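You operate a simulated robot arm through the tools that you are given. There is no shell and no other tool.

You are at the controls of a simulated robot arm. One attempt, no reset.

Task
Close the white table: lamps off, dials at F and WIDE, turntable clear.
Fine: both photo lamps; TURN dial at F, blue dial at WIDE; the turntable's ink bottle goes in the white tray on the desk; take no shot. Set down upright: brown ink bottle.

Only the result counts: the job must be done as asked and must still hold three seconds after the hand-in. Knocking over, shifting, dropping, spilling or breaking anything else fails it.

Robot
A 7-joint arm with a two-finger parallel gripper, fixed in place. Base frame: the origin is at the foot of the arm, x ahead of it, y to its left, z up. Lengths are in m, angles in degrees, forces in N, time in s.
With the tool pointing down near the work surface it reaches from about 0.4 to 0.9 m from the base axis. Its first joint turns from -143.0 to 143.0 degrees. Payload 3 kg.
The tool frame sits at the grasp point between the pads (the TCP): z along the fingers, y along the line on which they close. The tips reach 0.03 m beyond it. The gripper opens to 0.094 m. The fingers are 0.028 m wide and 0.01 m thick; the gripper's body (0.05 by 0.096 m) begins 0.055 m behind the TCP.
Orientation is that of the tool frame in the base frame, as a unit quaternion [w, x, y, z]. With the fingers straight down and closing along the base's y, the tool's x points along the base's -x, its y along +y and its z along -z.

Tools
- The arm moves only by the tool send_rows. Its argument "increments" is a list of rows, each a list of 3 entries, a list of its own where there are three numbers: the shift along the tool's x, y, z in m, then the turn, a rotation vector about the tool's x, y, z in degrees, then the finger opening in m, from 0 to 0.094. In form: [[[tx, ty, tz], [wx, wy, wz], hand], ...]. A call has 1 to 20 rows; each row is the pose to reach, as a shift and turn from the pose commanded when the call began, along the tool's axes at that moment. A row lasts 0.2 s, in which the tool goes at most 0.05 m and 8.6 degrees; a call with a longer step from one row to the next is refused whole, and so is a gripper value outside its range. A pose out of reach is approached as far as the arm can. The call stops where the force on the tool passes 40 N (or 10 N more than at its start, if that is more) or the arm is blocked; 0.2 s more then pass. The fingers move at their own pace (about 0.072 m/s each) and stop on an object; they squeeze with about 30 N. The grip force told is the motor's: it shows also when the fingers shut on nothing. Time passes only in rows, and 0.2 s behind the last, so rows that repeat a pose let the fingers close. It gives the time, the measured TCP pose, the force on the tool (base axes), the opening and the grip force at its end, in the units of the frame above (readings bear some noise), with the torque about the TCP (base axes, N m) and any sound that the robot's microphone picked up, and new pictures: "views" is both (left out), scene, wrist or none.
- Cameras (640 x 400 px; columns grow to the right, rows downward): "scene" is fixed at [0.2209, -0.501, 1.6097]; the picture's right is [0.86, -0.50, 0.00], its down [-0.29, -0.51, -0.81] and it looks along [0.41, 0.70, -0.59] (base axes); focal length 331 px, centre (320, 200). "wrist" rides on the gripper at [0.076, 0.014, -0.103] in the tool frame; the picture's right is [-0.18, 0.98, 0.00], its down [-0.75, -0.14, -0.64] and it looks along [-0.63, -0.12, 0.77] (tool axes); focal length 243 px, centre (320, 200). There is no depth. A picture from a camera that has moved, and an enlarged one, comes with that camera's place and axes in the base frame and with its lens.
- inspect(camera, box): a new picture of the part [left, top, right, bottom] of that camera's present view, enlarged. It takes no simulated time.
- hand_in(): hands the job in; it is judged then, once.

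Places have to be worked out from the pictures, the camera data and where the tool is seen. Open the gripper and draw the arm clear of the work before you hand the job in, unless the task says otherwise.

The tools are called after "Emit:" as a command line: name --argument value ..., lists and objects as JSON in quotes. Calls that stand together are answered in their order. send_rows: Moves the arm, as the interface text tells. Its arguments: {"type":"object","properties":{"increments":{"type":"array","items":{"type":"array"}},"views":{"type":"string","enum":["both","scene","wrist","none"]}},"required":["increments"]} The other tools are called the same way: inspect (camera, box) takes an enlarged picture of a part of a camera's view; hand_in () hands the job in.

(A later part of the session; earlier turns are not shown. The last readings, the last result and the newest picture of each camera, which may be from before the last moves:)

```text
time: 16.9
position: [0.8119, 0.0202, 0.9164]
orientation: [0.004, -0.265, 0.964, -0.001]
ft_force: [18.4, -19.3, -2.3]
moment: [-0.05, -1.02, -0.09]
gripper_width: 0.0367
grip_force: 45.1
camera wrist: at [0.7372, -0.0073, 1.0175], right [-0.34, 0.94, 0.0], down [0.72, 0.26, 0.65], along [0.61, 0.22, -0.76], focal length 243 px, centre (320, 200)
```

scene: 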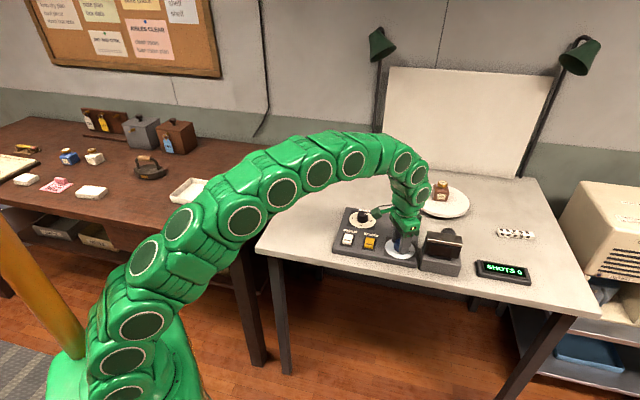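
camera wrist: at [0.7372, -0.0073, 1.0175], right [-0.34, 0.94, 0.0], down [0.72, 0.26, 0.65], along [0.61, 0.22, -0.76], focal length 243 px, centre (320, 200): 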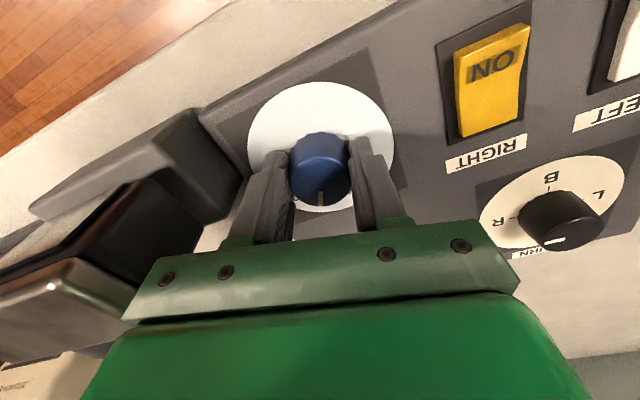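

Indicator is about 75° along. I recentre again (mostly along tool −y) and turn another 12°.

Emit:
send_rows --increments '[[[-0.0003, -0.0016, 0.0], [0, 0, 0], 0.03], [[-0.0003, -0.0018, 0.0], [0, 0, -4], 0.03], [[-0.0003, -0.0019, 0.0], [0, 0, -8], 0.03], [[-0.0003, -0.002, 0.0], [0, 0, -12], 0.03], [[-0.0003, -0.002, 0.0], [0, 0, -12], 0.03]]' --views "both"

Emit:
inspect --camera "wrist" --box '[200, 60, 440, 240]'

Emit:
inspect --camera "scene" --box '[365, 205, 455, 265]'

```text
time: 18.1
position: [0.8114, 0.0197, 0.9145]
orientation: [0.002, -0.363, 0.932, -0.001]
ft_force: [-13.0, -9.7, 18.0]
moment: [0.11, 0.2, 0.03]
gripper_width: 0.0367
grip_force: 45.7
camera wrist: at [0.745, -0.0223, 1.0177], right [-0.53, 0.85, 0.0], down [0.65, 0.41, 0.64], along [0.55, 0.34, -0.76], focal length 243 px, centre (320, 200)
```

scene: 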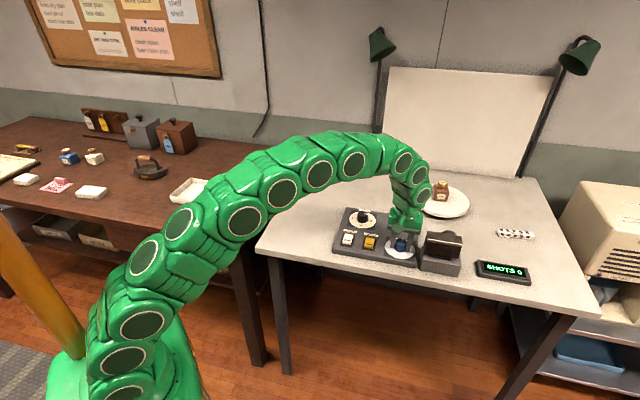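
wrist: 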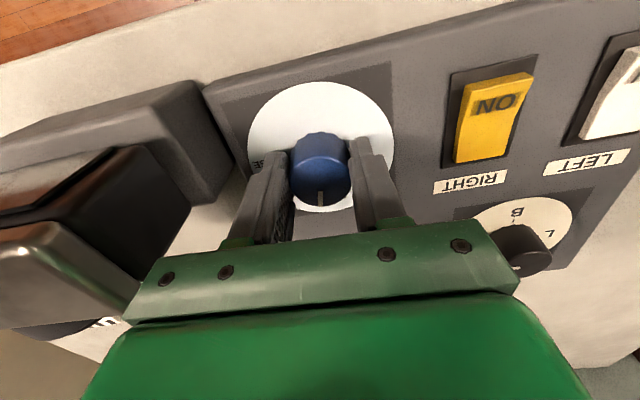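

```text
2.22 times, centred on (320, 150) of wrist
camera zoom: at [0.745, -0.0223, 1.0177], right [-0.53, 0.85, 0.0], down [0.65, 0.41, 0.64], along [0.55, 0.34, -0.76], focal length 539 px, centre (320, 311)
```

zoom: 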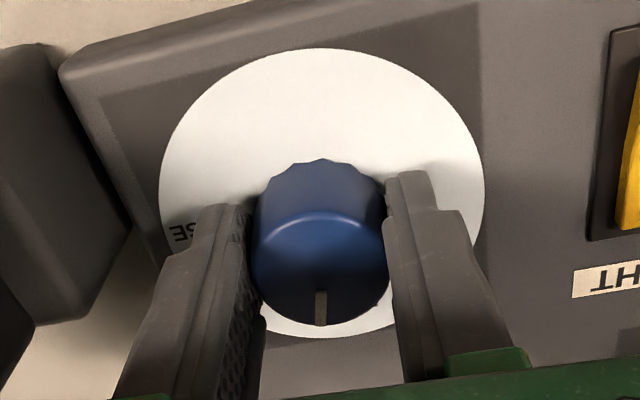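

```text
6.67 times, centred on (410, 235) of scene
camera zoom: at [0.2209, -0.501, 1.6097], right [0.86, -0.5, 0.0], down [-0.29, -0.51, -0.81], along [0.41, 0.7, -0.59], focal length 2204 px, centre (-280, -33)
```

zoom: 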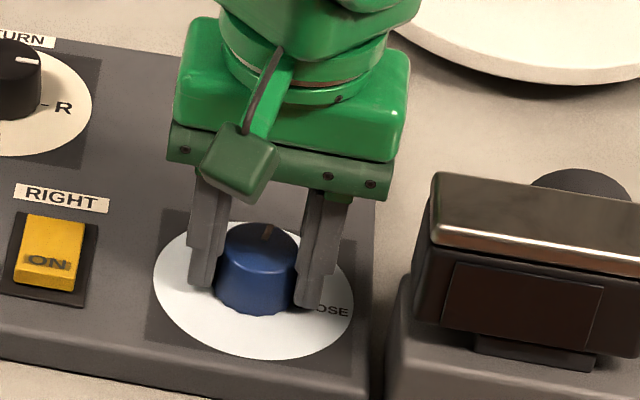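

Indicator is now at about +32° absolute against my WIDE estimate of about +41°. I recentre, ease up 1 mm and turn 9° more.

Emit:
send_rows --increments '[[[0.001, 0.0001, -0.001], [0, 0, 0], 0.03], [[0.001, 0.0, -0.001], [0, 0, -4], 0.03], [[0.001, -0.0003, -0.001], [0, 0, -9], 0.03], [[0.001, -0.0003, -0.001], [0, 0, -9], 0.03]]' --views "none"

Emit:
inspect --camera "scene" --box '[365, 205, 455, 265]'

```text
time: 19.1
position: [0.8129, 0.0201, 0.9151]
orientation: [0.002, -0.437, 0.9, 0.0]
ft_force: [12.3, 11.5, -16.5]
moment: [1.04, -0.85, 0.05]
gripper_width: 0.0365
grip_force: 45.0
```

```text
6.67 times, centred on (410, 235) of scene
camera zoom: at [0.2209, -0.501, 1.6097], right [0.86, -0.5, 0.0], down [-0.29, -0.51, -0.81], along [0.41, 0.7, -0.59], focal length 2204 px, centre (-280, -33)
```

zoom: 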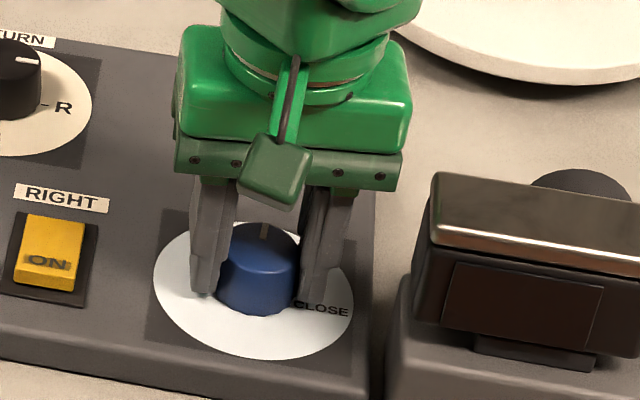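

Indicator now points straight along the panel's far direction (WIDE). I open, rise straight up and check the dial.

Emit:
send_rows --increments '[[[0.0, 0.0, 0.0], [0, 0, 0], 0.05], [[0.0, 0.0, 0.0], [0, 0, 0], 0.07], [[0.0, 0.0, -0.02], [0, 0, 0], 0.07], [[0.0, 0.0, -0.05], [0, 0, 0], 0.07], [[0.0, 0.0, -0.085], [0, 0, 0], 0.07], [[0.0, 0.0, -0.12], [0, 0, 0], 0.07], [[0.0, 0.0, -0.12], [0, 0, 0], 0.07]]'

Emit:
inspect --camera "scene" --box '[380, 230, 430, 265]'

Emit:
inspect --camera "wrist" --box '[260, 20, 380, 120]'

```text
time: 20.6
position: [0.8108, 0.021, 1.0351]
orientation: [0.002, -0.435, 0.901, -0.002]
ft_force: [0.4, 0.7, -0.2]
moment: [0.01, -0.01, 0.02]
gripper_width: 0.0701
grip_force: 0.1
camera wrist: at [0.7516, -0.0315, 1.137], right [-0.66, 0.75, 0.0], down [0.57, 0.5, 0.65], along [0.49, 0.42, -0.76], focal length 243 px, centre (320, 200)
```

scene: 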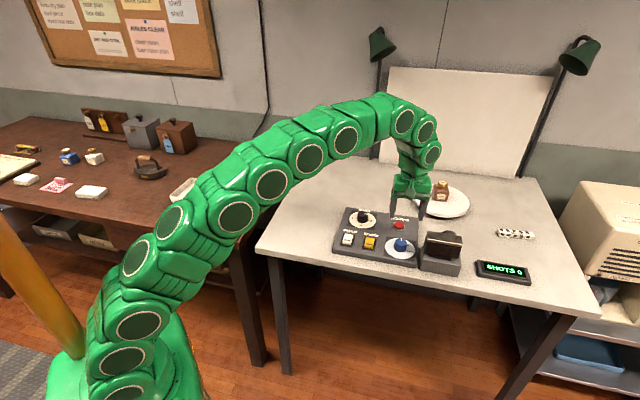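
wrist: 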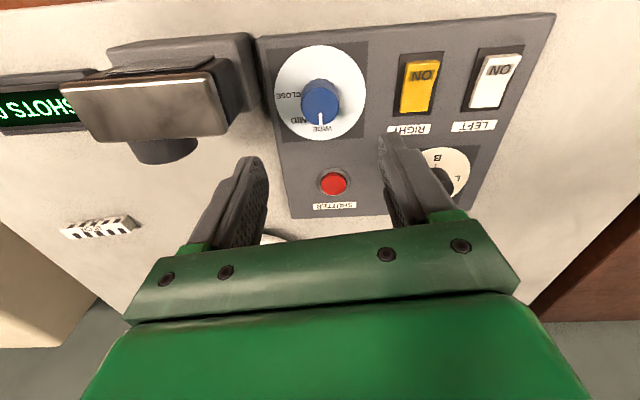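

```text
11.43 times, centred on (405, 248) of scene
camera zoom: at [0.2209, -0.501, 1.6097], right [0.86, -0.5, 0.0], down [-0.29, -0.51, -0.81], along [0.41, 0.7, -0.59], focal length 3778 px, centre (-651, -343)
```

zoom: 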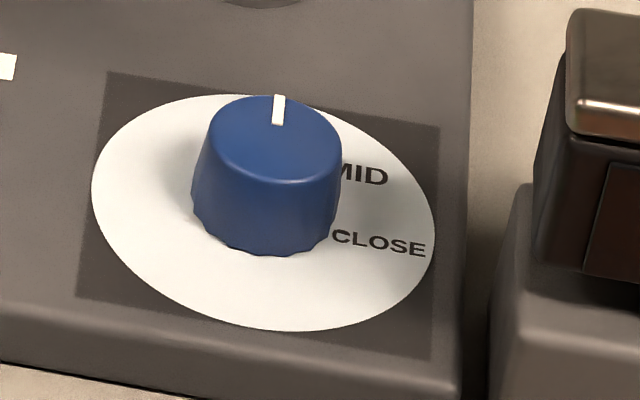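

```text
4.00 times, centred on (320, 70) of wrist
camera zoom: at [0.7516, -0.0315, 1.137], right [-0.66, 0.75, 0.0], down [0.57, 0.5, 0.65], along [0.49, 0.42, -0.76], focal length 970 px, centre (320, 720)
```

zoom: 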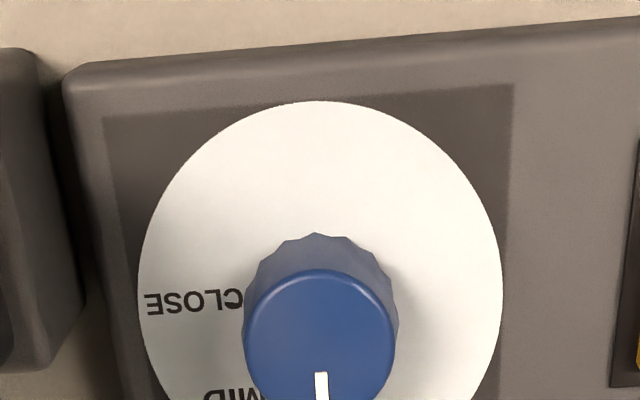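

Emit:
inspect --camera "wrist" --box '[260, 40, 380, 145]'

```text
3.81 times, centred on (320, 92) of wrist
camera zoom: at [0.7516, -0.0315, 1.137], right [-0.66, 0.75, 0.0], down [0.57, 0.5, 0.65], along [0.49, 0.42, -0.76], focal length 924 px, centre (320, 610)
```

zoom: 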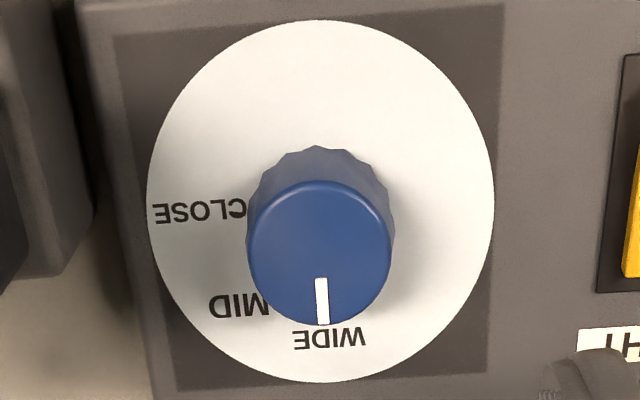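

The blue dial is right on WIDE. The turntable works out to about (1.13, 0.15), beyond top-down reach, so the tool will have to tilt forward. First I rise and turn the wrist back so the tool faces the turntable radially.

Emit:
send_rows --increments '[[[-0.01, 0.0105, -0.03], [0, 0, 7.3], 0.08], [[-0.02, 0.021, -0.05], [0, 0, 14.6], 0.08], [[-0.03, 0.0315, -0.07], [0, 0, 22], 0.08], [[-0.04, 0.042, -0.085], [0, 0, 29.3], 0.08], [[-0.05, 0.0525, -0.085], [0, 0, 36.6], 0.08], [[-0.055, 0.0577, -0.085], [0, 0, 44], 0.08], [[-0.055, 0.0577, -0.085], [0, 0, 44], 0.08]]'

```text
time: 22.2
position: [0.8, 0.0964, 1.1216]
orientation: [0.003, -0.065, 0.998, -0.001]
ft_force: [0.4, 0.2, -0.5]
moment: [-0.01, -0.01, -0.03]
gripper_width: 0.0801
grip_force: 0.1
camera wrist: at [0.7215, 0.1007, 1.2235], right [0.05, 1.0, 0.0], down [0.76, -0.04, 0.65], along [0.65, -0.04, -0.76], focal length 243 px, centre (320, 200)
```

scene: 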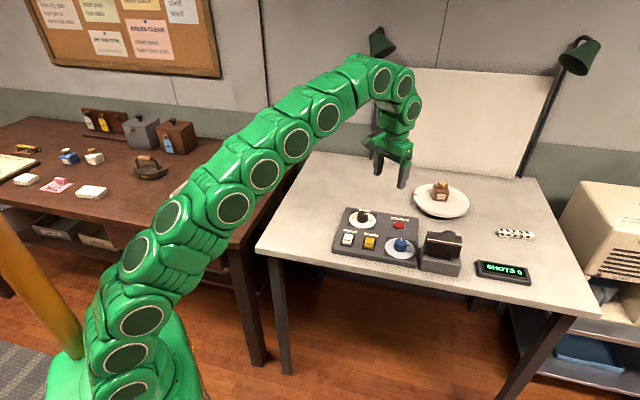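
wrist: 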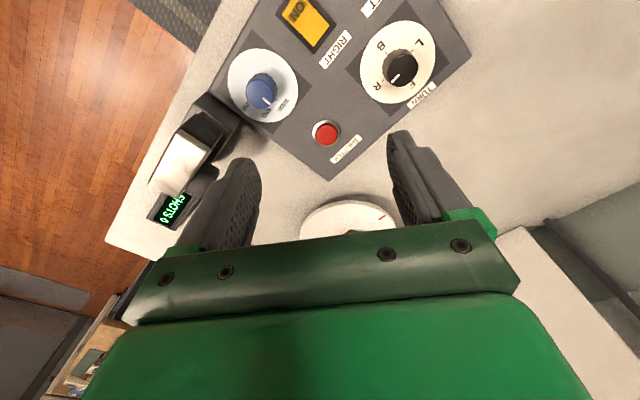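

Now I tilt the tool forward by 45° in place, which also brings the bottle into the wrist camera's view.

Emit:
send_rows --increments '[[[0, 0, 0], [0, -7.5, 0], 0.08], [[0, 0, 0], [0, -15, 0], 0.08], [[0, 0, 0], [0, -22.5, 0], 0.08], [[0, 0, 0], [0, -30, 0], 0.08], [[0, 0, 0], [0, -37.5, 0], 0.08], [[0, 0, 0], [0, -45, 0], 0.08], [[0, 0, 0], [0, -45, 0], 0.08]]'

Emit:
inspect --camera "wrist" --box '[220, 80, 460, 240]'

```text
time: 23.9
position: [0.7984, 0.0969, 1.1223]
orientation: [0.384, -0.062, 0.921, 0.025]
ft_force: [0.6, 0.1, -0.3]
moment: [-0.02, -0.02, 0.0]
gripper_width: 0.0797
grip_force: 0.0
camera wrist: at [0.6709, 0.0942, 1.1395], right [0.0, 0.99, 0.13], down [0.09, -0.13, 0.99], along [1.0, 0.01, -0.09], focal length 243 px, centre (320, 200)
```

scene: 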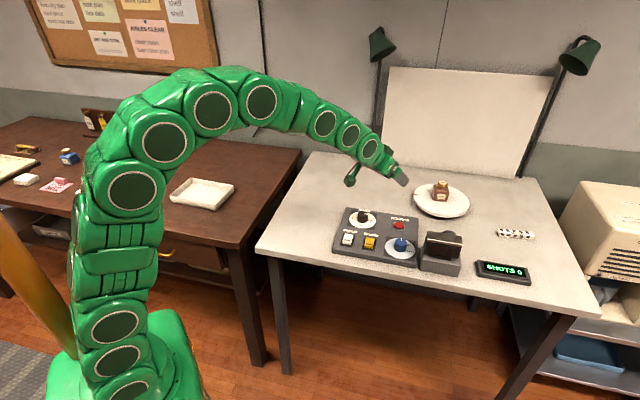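
wrist: 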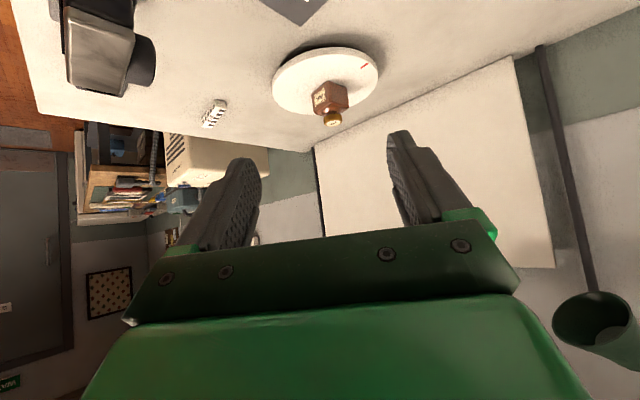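

```text
2.50 times, centred on (340, 160) of wrist
camera zoom: at [0.6709, 0.0942, 1.1395], right [0.0, 0.99, 0.13], down [0.09, -0.13, 0.99], along [1.0, 0.01, -0.09], focal length 606 px, centre (270, 300)
```

zoom: 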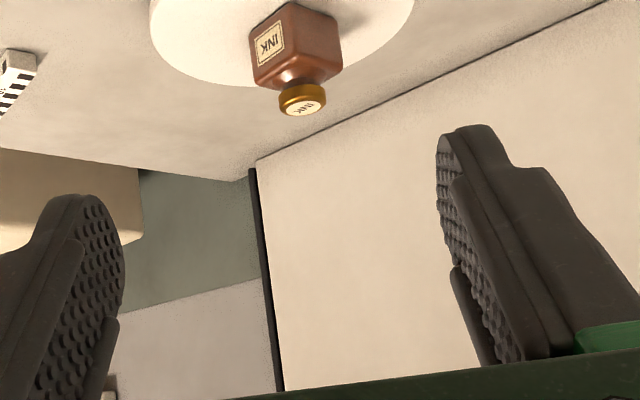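

The cap top triangulates to about (1.110, 0.144, 0.9585), with the bottle base near z 0.89. I plan to hold the round cap with the tilted tool, and first move partway out to test reach and refine the view.

Emit:
send_rows --increments '[[[-0.0142, 0.0005, 0.0405], [0, 0, 0], 0.08], [[-0.0284, 0.001, 0.081], [0, 0, 0], 0.08], [[-0.0426, 0.0014, 0.1214], [0, 0, 0], 0.08], [[-0.0568, 0.0018, 0.1618], [0, 0, 0], 0.08], [[-0.071, 0.0023, 0.2023], [0, 0, 0], 0.08], [[-0.071, 0.0023, 0.2023], [0, 0, 0], 0.08]]'

Emit:
inspect --camera "wrist" --box '[220, 60, 460, 240]'

Emit:
inspect --camera "scene" --box '[380, 150, 480, 220]'

```text
time: 25.2
position: [0.9876, 0.1257, 1.0289]
orientation: [0.384, -0.062, 0.921, 0.025]
ft_force: [-0.5, -0.5, 0.4]
moment: [-0.01, 0.01, 0.01]
gripper_width: 0.0801
grip_force: 0.0
camera wrist: at [0.8611, 0.1221, 1.0456], right [0.0, 0.99, 0.13], down [0.09, -0.13, 0.99], along [1.0, 0.01, -0.09], focal length 243 px, centre (320, 200)
```

scene: 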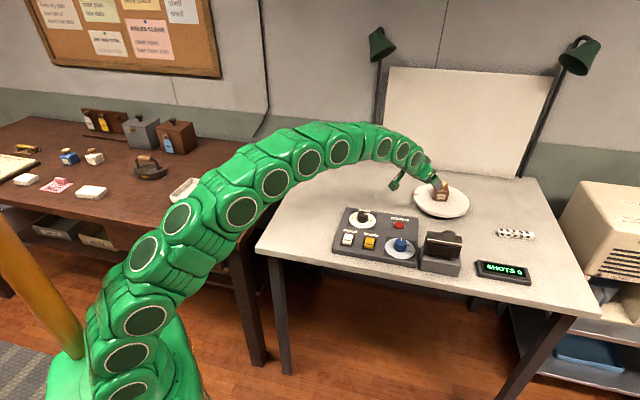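
wrist: 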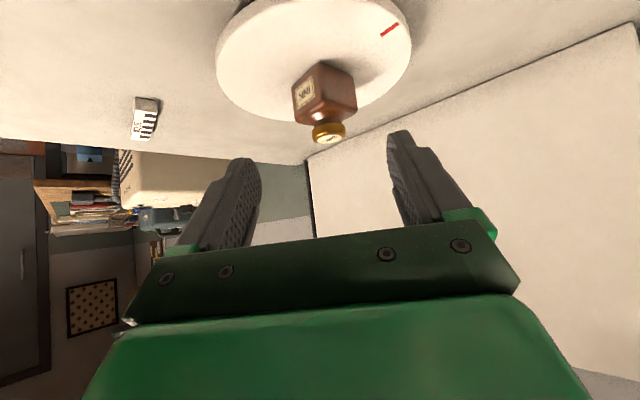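

```text
2.22 times, centred on (340, 150) of wrist
camera zoom: at [0.8611, 0.1221, 1.0456], right [0.0, 0.99, 0.13], down [0.09, -0.13, 0.99], along [1.0, 0.01, -0.09], focal length 539 px, centre (276, 311)
```

zoom: 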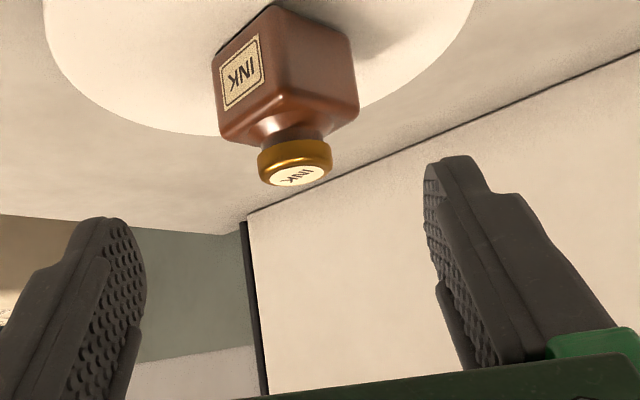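

```text
5.71 times, centred on (430, 185) of scene
camera zoom: at [0.2209, -0.501, 1.6097], right [0.86, -0.5, 0.0], down [-0.29, -0.51, -0.81], along [0.41, 0.7, -0.59], focal length 1889 px, centre (-309, 286)
```

zoom: 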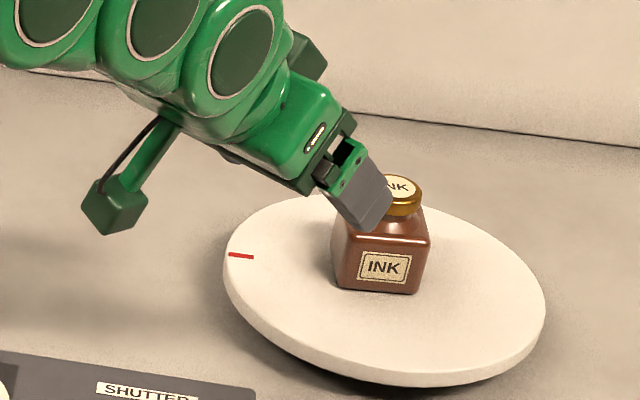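

The arm reaches this pose exactly. Refined estimates: cap axis at about (1.111, 0.146), cap z 0.949–0.960, radius 17.5 mm, body shoulder 0.935. I advance to a pre-grasp point 5 cm back along the tool axis and check lateral alignment.

Emit:
send_rows --increments '[[[-0.0132, 0.001, 0.0241], [0, 0, 0], 0.08], [[-0.0264, 0.002, 0.0481], [0, 0, 0], 0.08], [[-0.0396, 0.0031, 0.0722], [0, 0, 0], 0.08], [[-0.0396, 0.0031, 0.0722], [0, 0, 0], 0.08], [[-0.0396, 0.0031, 0.0722], [0, 0, 0], 0.08]]'

Emit:
inspect --camera "wrist" --box '[220, 60, 460, 240]'

Emit:
inspect --camera "scene" --box '[400, 160, 480, 220]'

```text
time: 26.4
position: [1.0681, 0.1408, 1.0055]
orientation: [0.384, -0.062, 0.921, 0.025]
ft_force: [0.0, 0.2, -1.1]
moment: [-0.01, 0.01, 0.02]
gripper_width: 0.0798
grip_force: 0.2
camera wrist: at [0.9407, 0.1362, 1.0237], right [0.0, 0.99, 0.13], down [0.09, -0.13, 0.99], along [1.0, 0.01, -0.09], focal length 243 px, centre (320, 200)
```

scene: 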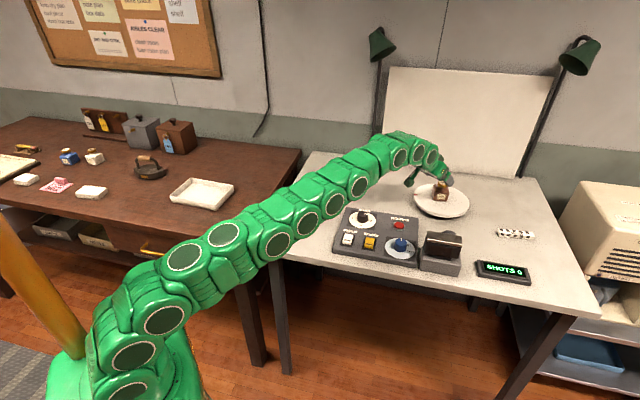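
wrist: 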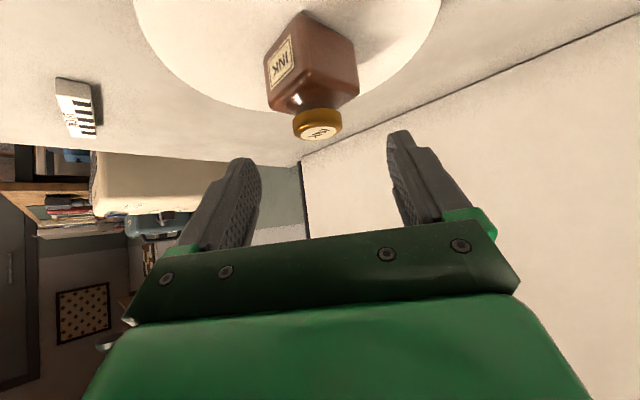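

```text
2.22 times, centred on (340, 150) of wrist
camera zoom: at [0.9407, 0.1362, 1.0237], right [0.0, 0.99, 0.13], down [0.09, -0.13, 0.99], along [1.0, 0.01, -0.09], focal length 539 px, centre (276, 311)
```

zoom: 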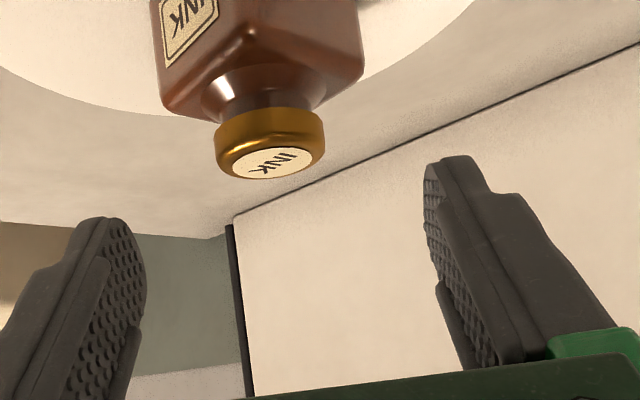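

```text
6.67 times, centred on (440, 190) of scene
camera zoom: at [0.2209, -0.501, 1.6097], right [0.86, -0.5, 0.0], down [-0.29, -0.51, -0.81], along [0.41, 0.7, -0.59], focal length 2204 px, centre (-480, 267)
```

zoom: 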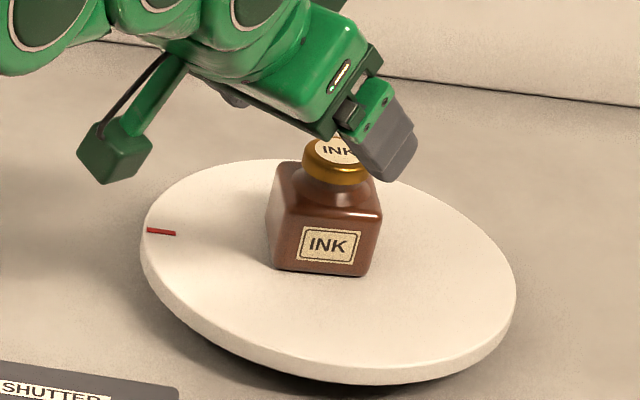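

Cap is at (1.110, 0.144) and laterally lined up within about 1 mm. I advance 4.5 cm along the tool axis to put the cap between the fingertips, still open.

Emit:
send_rows --increments '[[[0.0012, -0.0002, 0.015], [0, 0, 0], 0.08], [[0.0024, -0.0003, 0.03], [0, 0, 0], 0.08], [[0.0036, -0.0005, 0.0454], [0, 0, 0], 0.08], [[0.0036, -0.0005, 0.0454], [0, 0, 0], 0.08]]'

Emit:
inspect --camera "wrist" --box '[200, 40, 440, 220]'

Emit:
inspect --camera "scene" --box '[400, 160, 480, 220]'

```text
time: 27.4
position: [1.0744, 0.1371, 0.968]
orientation: [0.383, -0.062, 0.921, 0.025]
ft_force: [-0.2, -0.7, -0.7]
moment: [-0.02, 0.01, -0.02]
gripper_width: 0.0799
grip_force: 0.1
out of reach, approached as far as the arm can: row 1, 2, 3, 4
camera wrist: at [0.947, 0.1334, 0.9857], right [0.0, 0.99, 0.13], down [0.09, -0.13, 0.99], along [1.0, 0.01, -0.09], focal length 243 px, centre (320, 200)
```

scene: 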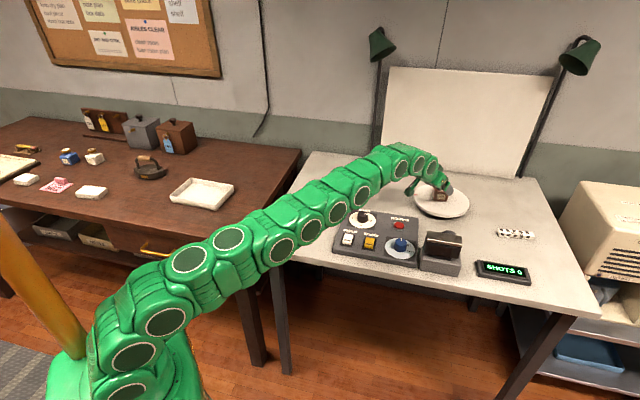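
wrist: 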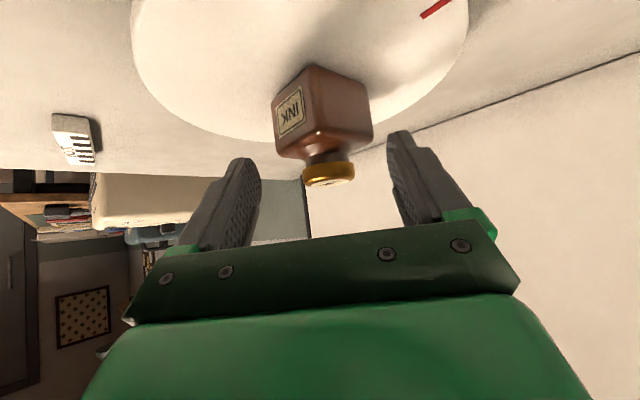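

```text
2.22 times, centred on (320, 130) of wrist
camera zoom: at [0.947, 0.1334, 0.9857], right [0.0, 0.99, 0.13], down [0.09, -0.13, 0.99], along [1.0, 0.01, -0.09], focal length 539 px, centre (320, 356)
```

zoom: 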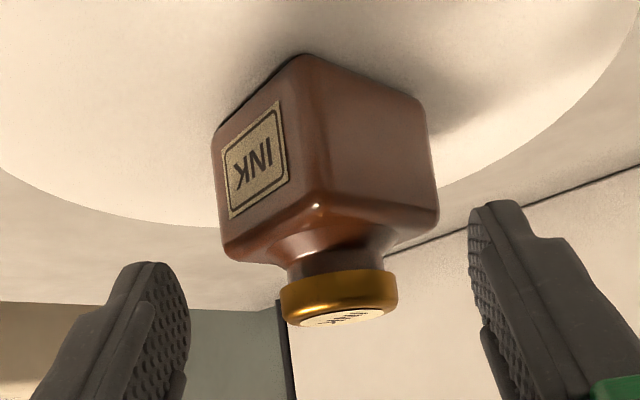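

```text
6.67 times, centred on (440, 190) of scene
camera zoom: at [0.2209, -0.501, 1.6097], right [0.86, -0.5, 0.0], down [-0.29, -0.51, -0.81], along [0.41, 0.7, -0.59], focal length 2204 px, centre (-480, 267)
```

zoom: 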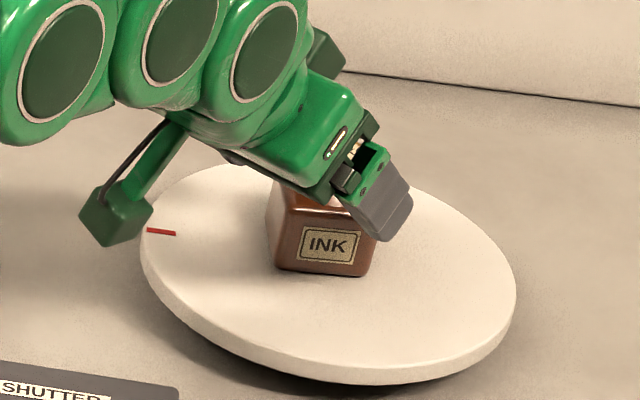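

At 45° the arm runs out of reach about 25 mm short. I back off along the tool axis and tilt a further 17°, to about 62°, to gain reach.

Emit:
send_rows --increments '[[[0.0, 0.0, -0.03], [0, 0, 0], 0.08], [[0.0, 0.0, -0.06], [0, 0, 0], 0.08], [[0.0, 0.0, -0.09], [0, 0, 0], 0.08], [[0.0, 0.0, -0.1], [0, 0, 0], 0.08], [[0.0, 0.0, -0.1], [0, -6, 0], 0.08], [[0.0, 0.0, -0.1], [0, -12, 0], 0.08], [[0.0, 0.0, -0.1], [0, -17, 0], 0.08], [[0.0, 0.0, -0.1], [0, -17, 0], 0.08]]'

Emit:
inspect --camera "wrist" --box '[200, 20, 440, 200]'

```text
time: 29.2
position: [1.0029, 0.1273, 1.0376]
orientation: [0.517, -0.057, 0.853, 0.034]
ft_force: [0.1, -0.4, 0.7]
moment: [0.0, 0.0, 0.0]
gripper_width: 0.0799
grip_force: 0.1
camera wrist: at [0.8752, 0.1236, 1.0175], right [-0.04, 0.99, 0.16], down [-0.2, -0.17, 0.97], along [0.98, 0.01, 0.2], focal length 243 px, centre (320, 200)
```

scene: 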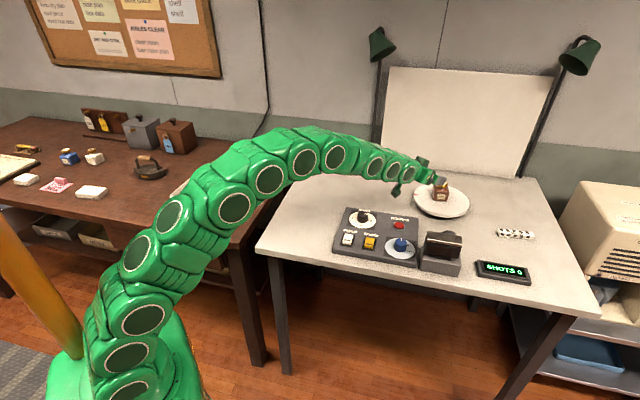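
wrist: 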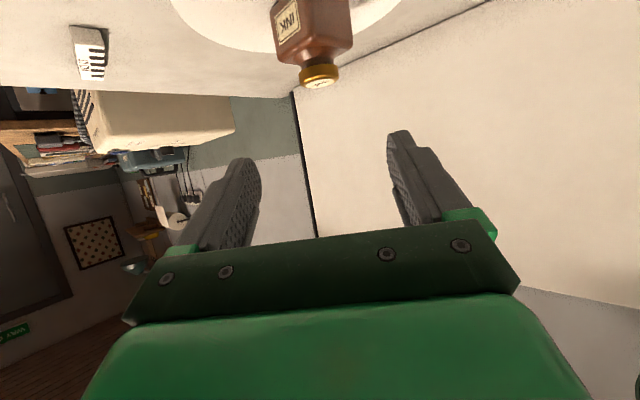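

```text
2.22 times, centred on (320, 110) of wrist
camera zoom: at [0.8752, 0.1236, 1.0175], right [-0.04, 0.99, 0.16], down [-0.2, -0.17, 0.97], along [0.98, 0.01, 0.2], focal length 539 px, centre (320, 400)
```

zoom: 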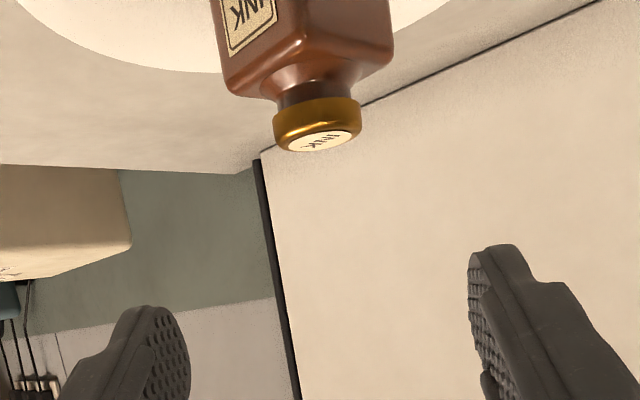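

At 62° tilt the cap re-triangulates to (1.111, 0.144, 0.960), consistent with before. I move to a pre-grasp point 5 cm back along the new tool axis and recheck.

Emit:
send_rows --increments '[[[0.0066, 0.0009, 0.022], [0, 0, 0], 0.08], [[0.0133, 0.0019, 0.0436], [0, 0, 0], 0.08], [[0.0199, 0.0028, 0.0654], [0, 0, 0], 0.08], [[0.0199, 0.0028, 0.0654], [0, 0, 0], 0.08], [[0.0199, 0.0028, 0.0654], [0, 0, 0], 0.08]]'

Emit:
inspect --camera "wrist" --box '[200, 20, 440, 200]'

Emit:
inspect --camera "scene" --box '[400, 160, 480, 220]'

```text
time: 30.4
position: [1.0501, 0.1357, 0.9894]
orientation: [0.515, -0.057, 0.854, 0.033]
ft_force: [-1.3, -1.0, -0.7]
moment: [-0.01, -0.02, 0.03]
gripper_width: 0.0799
grip_force: 0.1
camera wrist: at [0.9228, 0.1325, 0.9696], right [-0.05, 0.99, 0.16], down [-0.2, -0.17, 0.97], along [0.98, 0.01, 0.2], focal length 243 px, centre (320, 200)
```

scene: 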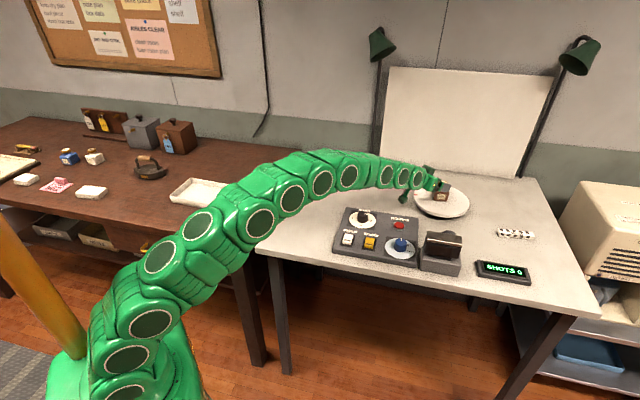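
wrist: 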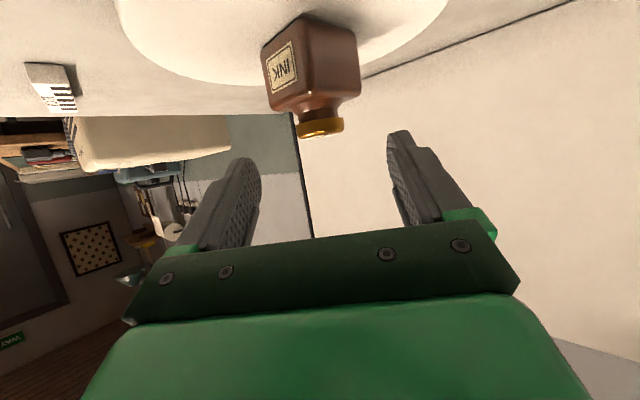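

```text
2.22 times, centred on (320, 110) of wrist
camera zoom: at [0.9228, 0.1325, 0.9696], right [-0.05, 0.99, 0.16], down [-0.2, -0.17, 0.97], along [0.98, 0.01, 0.2], focal length 539 px, centre (320, 400)
```

zoom: 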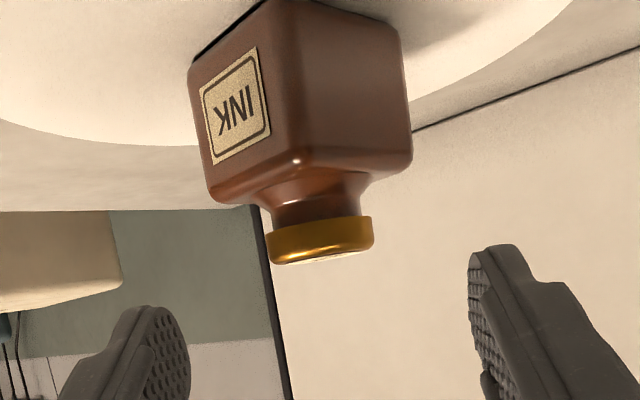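

```text
6.67 times, centred on (440, 190) of scene
camera zoom: at [0.2209, -0.501, 1.6097], right [0.86, -0.5, 0.0], down [-0.29, -0.51, -0.81], along [0.41, 0.7, -0.59], focal length 2204 px, centre (-480, 267)
```

zoom: 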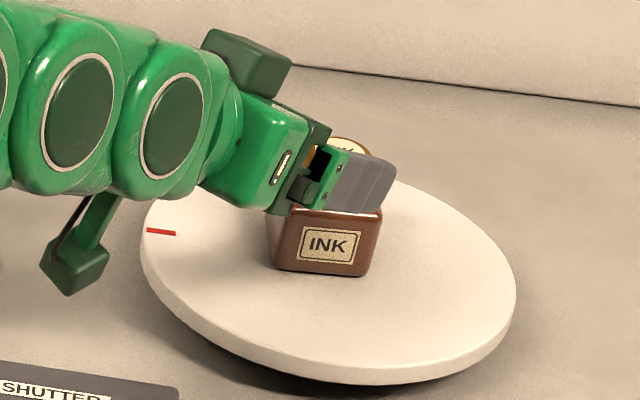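

The cap spans z 0.951–0.960 and lateral error is under 1 mm. I advance 5 cm to straddle the cap, staying open.

Emit:
send_rows --increments '[[[-0.0006, 0.0, 0.0166], [0, 0, 0], 0.075], [[-0.0013, 0.0, 0.0333], [0, 0, 0], 0.07], [[-0.0019, -0.0001, 0.0499], [0, 0, 0], 0.07], [[-0.0019, -0.0001, 0.0499], [0, 0, 0], 0.07], [[-0.0019, -0.0001, 0.0499], [0, 0, 0], 0.07]]'

Emit:
inspect --camera "wrist" --box '[200, 40, 440, 220]'

Emit:
inspect --camera "scene" --box '[400, 160, 480, 220]'

```text
time: 31.6
position: [1.0959, 0.142, 0.9659]
orientation: [0.517, -0.057, 0.854, 0.034]
ft_force: [-0.3, -0.2, -0.8]
moment: [-0.02, -0.02, 0.0]
gripper_width: 0.0699
grip_force: 0.0
camera wrist: at [0.9682, 0.1393, 0.9464], right [-0.05, 0.99, 0.16], down [-0.2, -0.17, 0.97], along [0.98, 0.01, 0.2], focal length 243 px, centre (320, 200)
```

scene: 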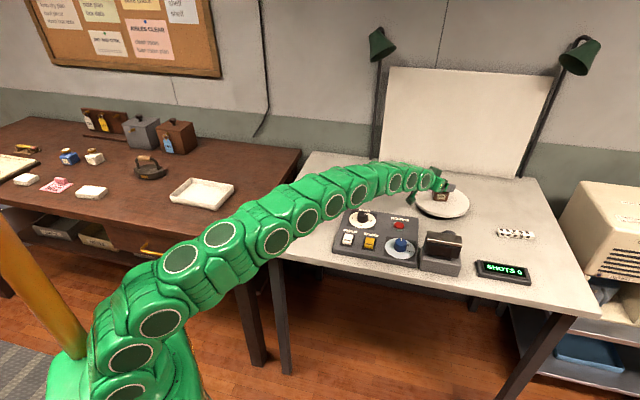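
wrist: 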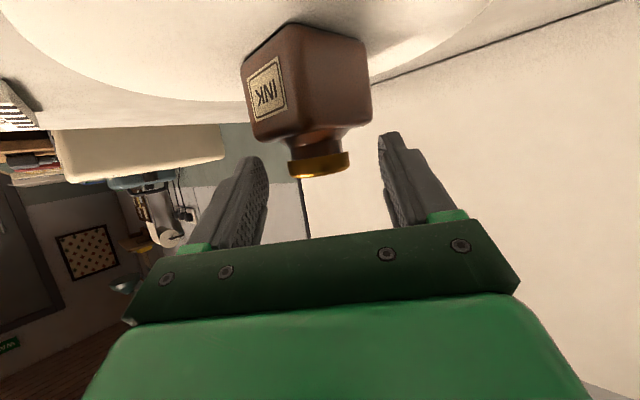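

```text
2.22 times, centred on (320, 130) of wrist
camera zoom: at [0.9682, 0.1393, 0.9464], right [-0.05, 0.99, 0.16], down [-0.2, -0.17, 0.97], along [0.98, 0.01, 0.2], focal length 539 px, centre (320, 356)
```

zoom: 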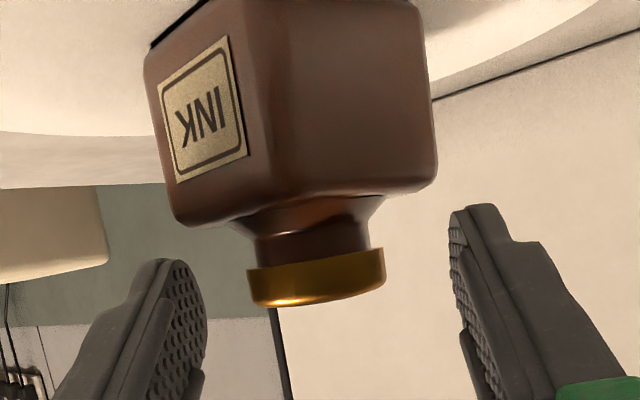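

```text
6.67 times, centred on (440, 190) of scene
camera zoom: at [0.2209, -0.501, 1.6097], right [0.86, -0.5, 0.0], down [-0.29, -0.51, -0.81], along [0.41, 0.7, -0.59], focal length 2204 px, centre (-480, 267)
```

zoom: 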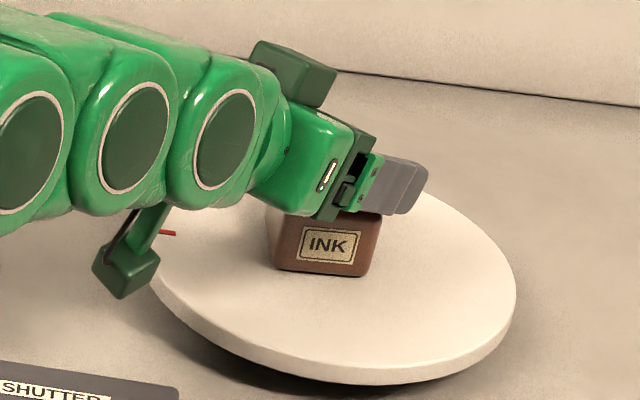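

The cap sits right where expected between the tips (predicted and seen positions agree within 1 mm). I raise 1.5 mm for shoulder clearance and close on the cap.

Emit:
send_rows --increments '[[[-0.0013, 0.0, -0.0007], [0, 0, 0], 0.06], [[-0.0013, 0.0, -0.0007], [0, 0, 0], 0.045], [[-0.0013, 0.0, -0.0007], [0, 0, 0], 0.038], [[-0.0013, 0.0, -0.0007], [0, 0, 0], 0.025], [[-0.0013, 0.0, -0.0007], [0, 0, 0], 0.025], [[-0.0013, 0.0, -0.0007], [0, 0, 0], 0.025]]'

Emit:
inspect --camera "wrist" --box '[200, 40, 440, 220]'

Emit:
inspect --camera "scene" --box '[400, 160, 480, 220]'

```text
time: 33.0
position: [1.0941, 0.1416, 0.9666]
orientation: [0.516, -0.058, 0.854, 0.033]
ft_force: [-0.1, 0.7, 2.1]
moment: [-0.01, 0.01, 0.01]
gripper_width: 0.0345
grip_force: 30.1
camera wrist: at [0.9673, 0.1387, 0.9479], right [-0.05, 0.99, 0.16], down [-0.2, -0.17, 0.97], along [0.98, 0.01, 0.2], focal length 243 px, centre (320, 200)
```

scene: 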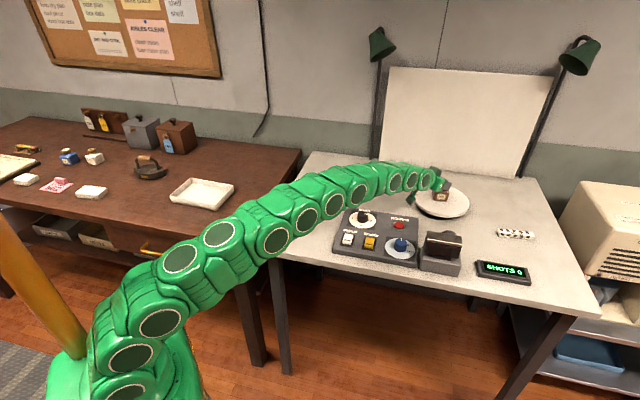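
wrist: 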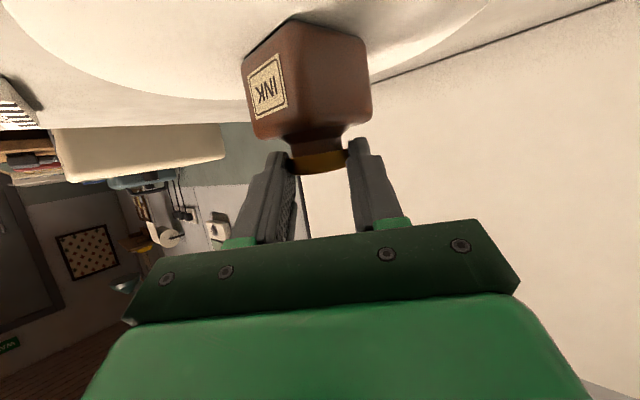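

```text
2.22 times, centred on (320, 130) of wrist
camera zoom: at [0.9673, 0.1387, 0.9479], right [-0.05, 0.99, 0.16], down [-0.2, -0.17, 0.97], along [0.98, 0.01, 0.2], focal length 539 px, centre (320, 356)
```

zoom: 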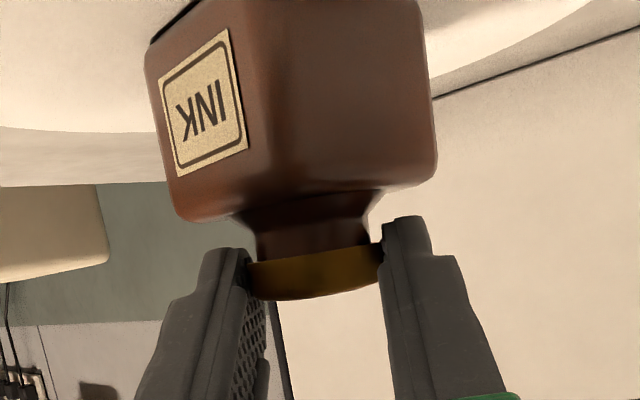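

```text
6.67 times, centred on (440, 190) of scene
camera zoom: at [0.2209, -0.501, 1.6097], right [0.86, -0.5, 0.0], down [-0.29, -0.51, -0.81], along [0.41, 0.7, -0.59], focal length 2204 px, centre (-480, 267)
```

zoom: 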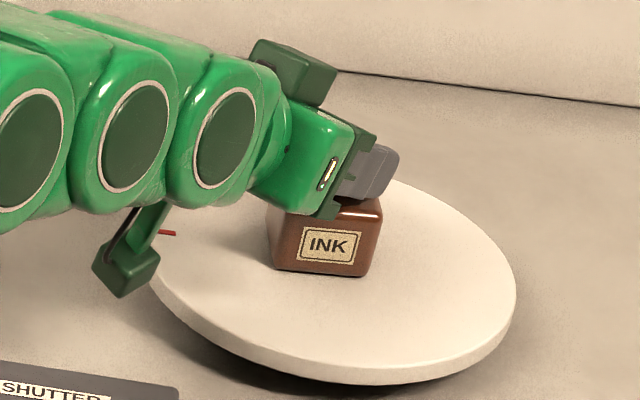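

Firm grip on the cap (34.5 mm, 30 N) and the bottle is still upright. I lift slowly straight up 4 cm and check.

Emit:
send_rows --increments '[[[-0.0044, 0.0, -0.0023], [0, 0, 0], 0.025], [[-0.0089, 0.0, -0.0046], [0, 0, 0], 0.025], [[-0.0177, 0.0, -0.0092], [0, 0, 0], 0.025], [[-0.0266, 0.0, -0.0139], [0, 0, 0], 0.025], [[-0.0354, 0.0, -0.0185], [0, 0, 0], 0.025], [[-0.0354, 0.0, -0.0185], [0, 0, 0], 0.025]]'

Emit:
inspect --camera "scene" --box '[390, 140, 490, 220]'

```text
time: 34.5
position: [1.095, 0.1419, 1.008]
orientation: [0.516, -0.056, 0.854, 0.033]
ft_force: [-0.1, -0.5, -1.4]
moment: [0.03, 0.01, -0.02]
gripper_width: 0.0348
grip_force: 30.3
camera wrist: at [0.9682, 0.1385, 0.9884], right [-0.05, 0.99, 0.16], down [-0.2, -0.17, 0.97], along [0.98, 0.01, 0.2], focal length 243 px, centre (320, 200)
```

scene: 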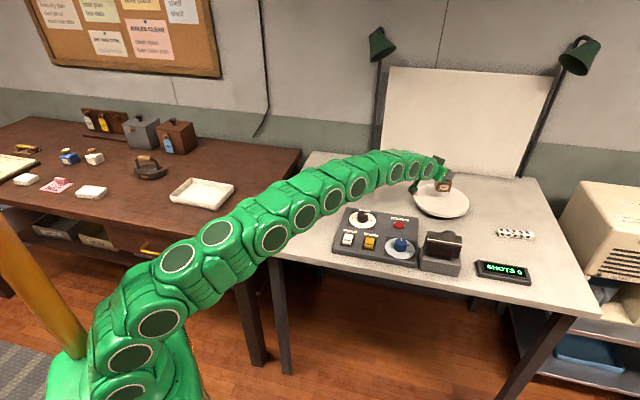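
wrist: 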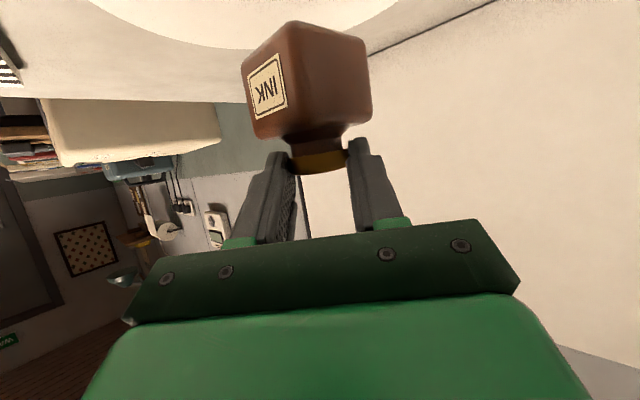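

```text
5.00 times, centred on (440, 180) of scene
camera zoom: at [0.2209, -0.501, 1.6097], right [0.86, -0.5, 0.0], down [-0.29, -0.51, -0.81], along [0.41, 0.7, -0.59], focal length 1653 px, centre (-280, 300)
```

zoom: 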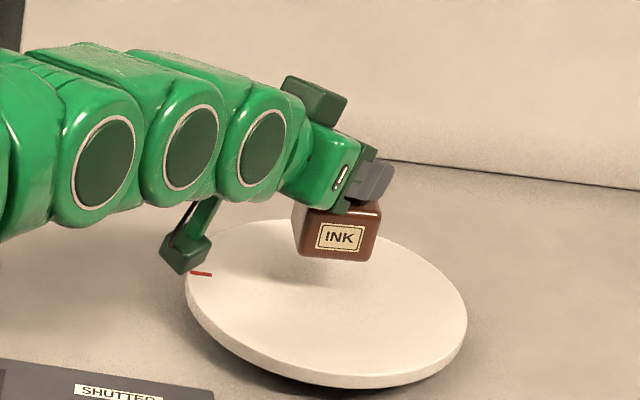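

The bottle hangs upright and clear. I retract toward the base while rising, slowly, keeping the same tilt.

Emit:
send_rows --increments '[[[0.001, 0.0001, -0.01], [0, 0, 0], 0.025], [[0.003, 0.0002, -0.03], [0, 0, 0], 0.025], [[0.0065, 0.0004, -0.055], [0, 0, 0], 0.025], [[0.0097, 0.0006, -0.08], [0, 0, 0], 0.025], [[0.0127, 0.0008, -0.105], [0, 0, 0], 0.025], [[0.0157, 0.001, -0.13], [0, 0, 0], 0.025], [[0.0187, 0.0012, -0.155], [0, 0, 0], 0.025], [[0.0218, 0.0014, -0.18], [0, 0, 0], 0.025], [[0.0248, 0.0016, -0.205], [0, 0, 0], 0.025], [[0.0278, 0.0018, -0.23], [0, 0, 0], 0.025], [[0.0308, 0.0019, -0.255], [0, 0, 0], 0.025], [[0.0339, 0.002, -0.28], [0, 0, 0], 0.025], [[0.0365, 0.0022, -0.302], [0, 0, 0], 0.025], [[0.0381, 0.0023, -0.3151], [0, 0, 0], 0.025], [[0.0381, 0.0023, -0.3151], [0, 0, 0], 0.025]]'

```text
time: 37.6
position: [0.8019, 0.1065, 1.1239]
orientation: [0.516, -0.057, 0.854, 0.033]
ft_force: [-0.3, 0.4, -2.2]
moment: [-0.03, 0.02, 0.01]
gripper_width: 0.0346
grip_force: 30.2
camera wrist: at [0.6748, 0.1028, 1.1038], right [-0.05, 0.99, 0.16], down [-0.2, -0.17, 0.97], along [0.98, 0.01, 0.2], focal length 243 px, centre (320, 200)
```

scene: 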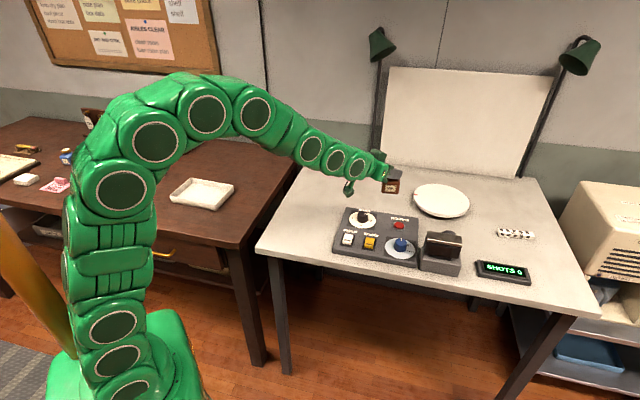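
wrist: 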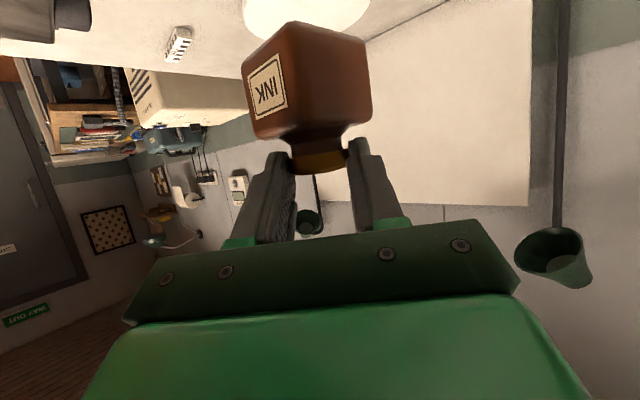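

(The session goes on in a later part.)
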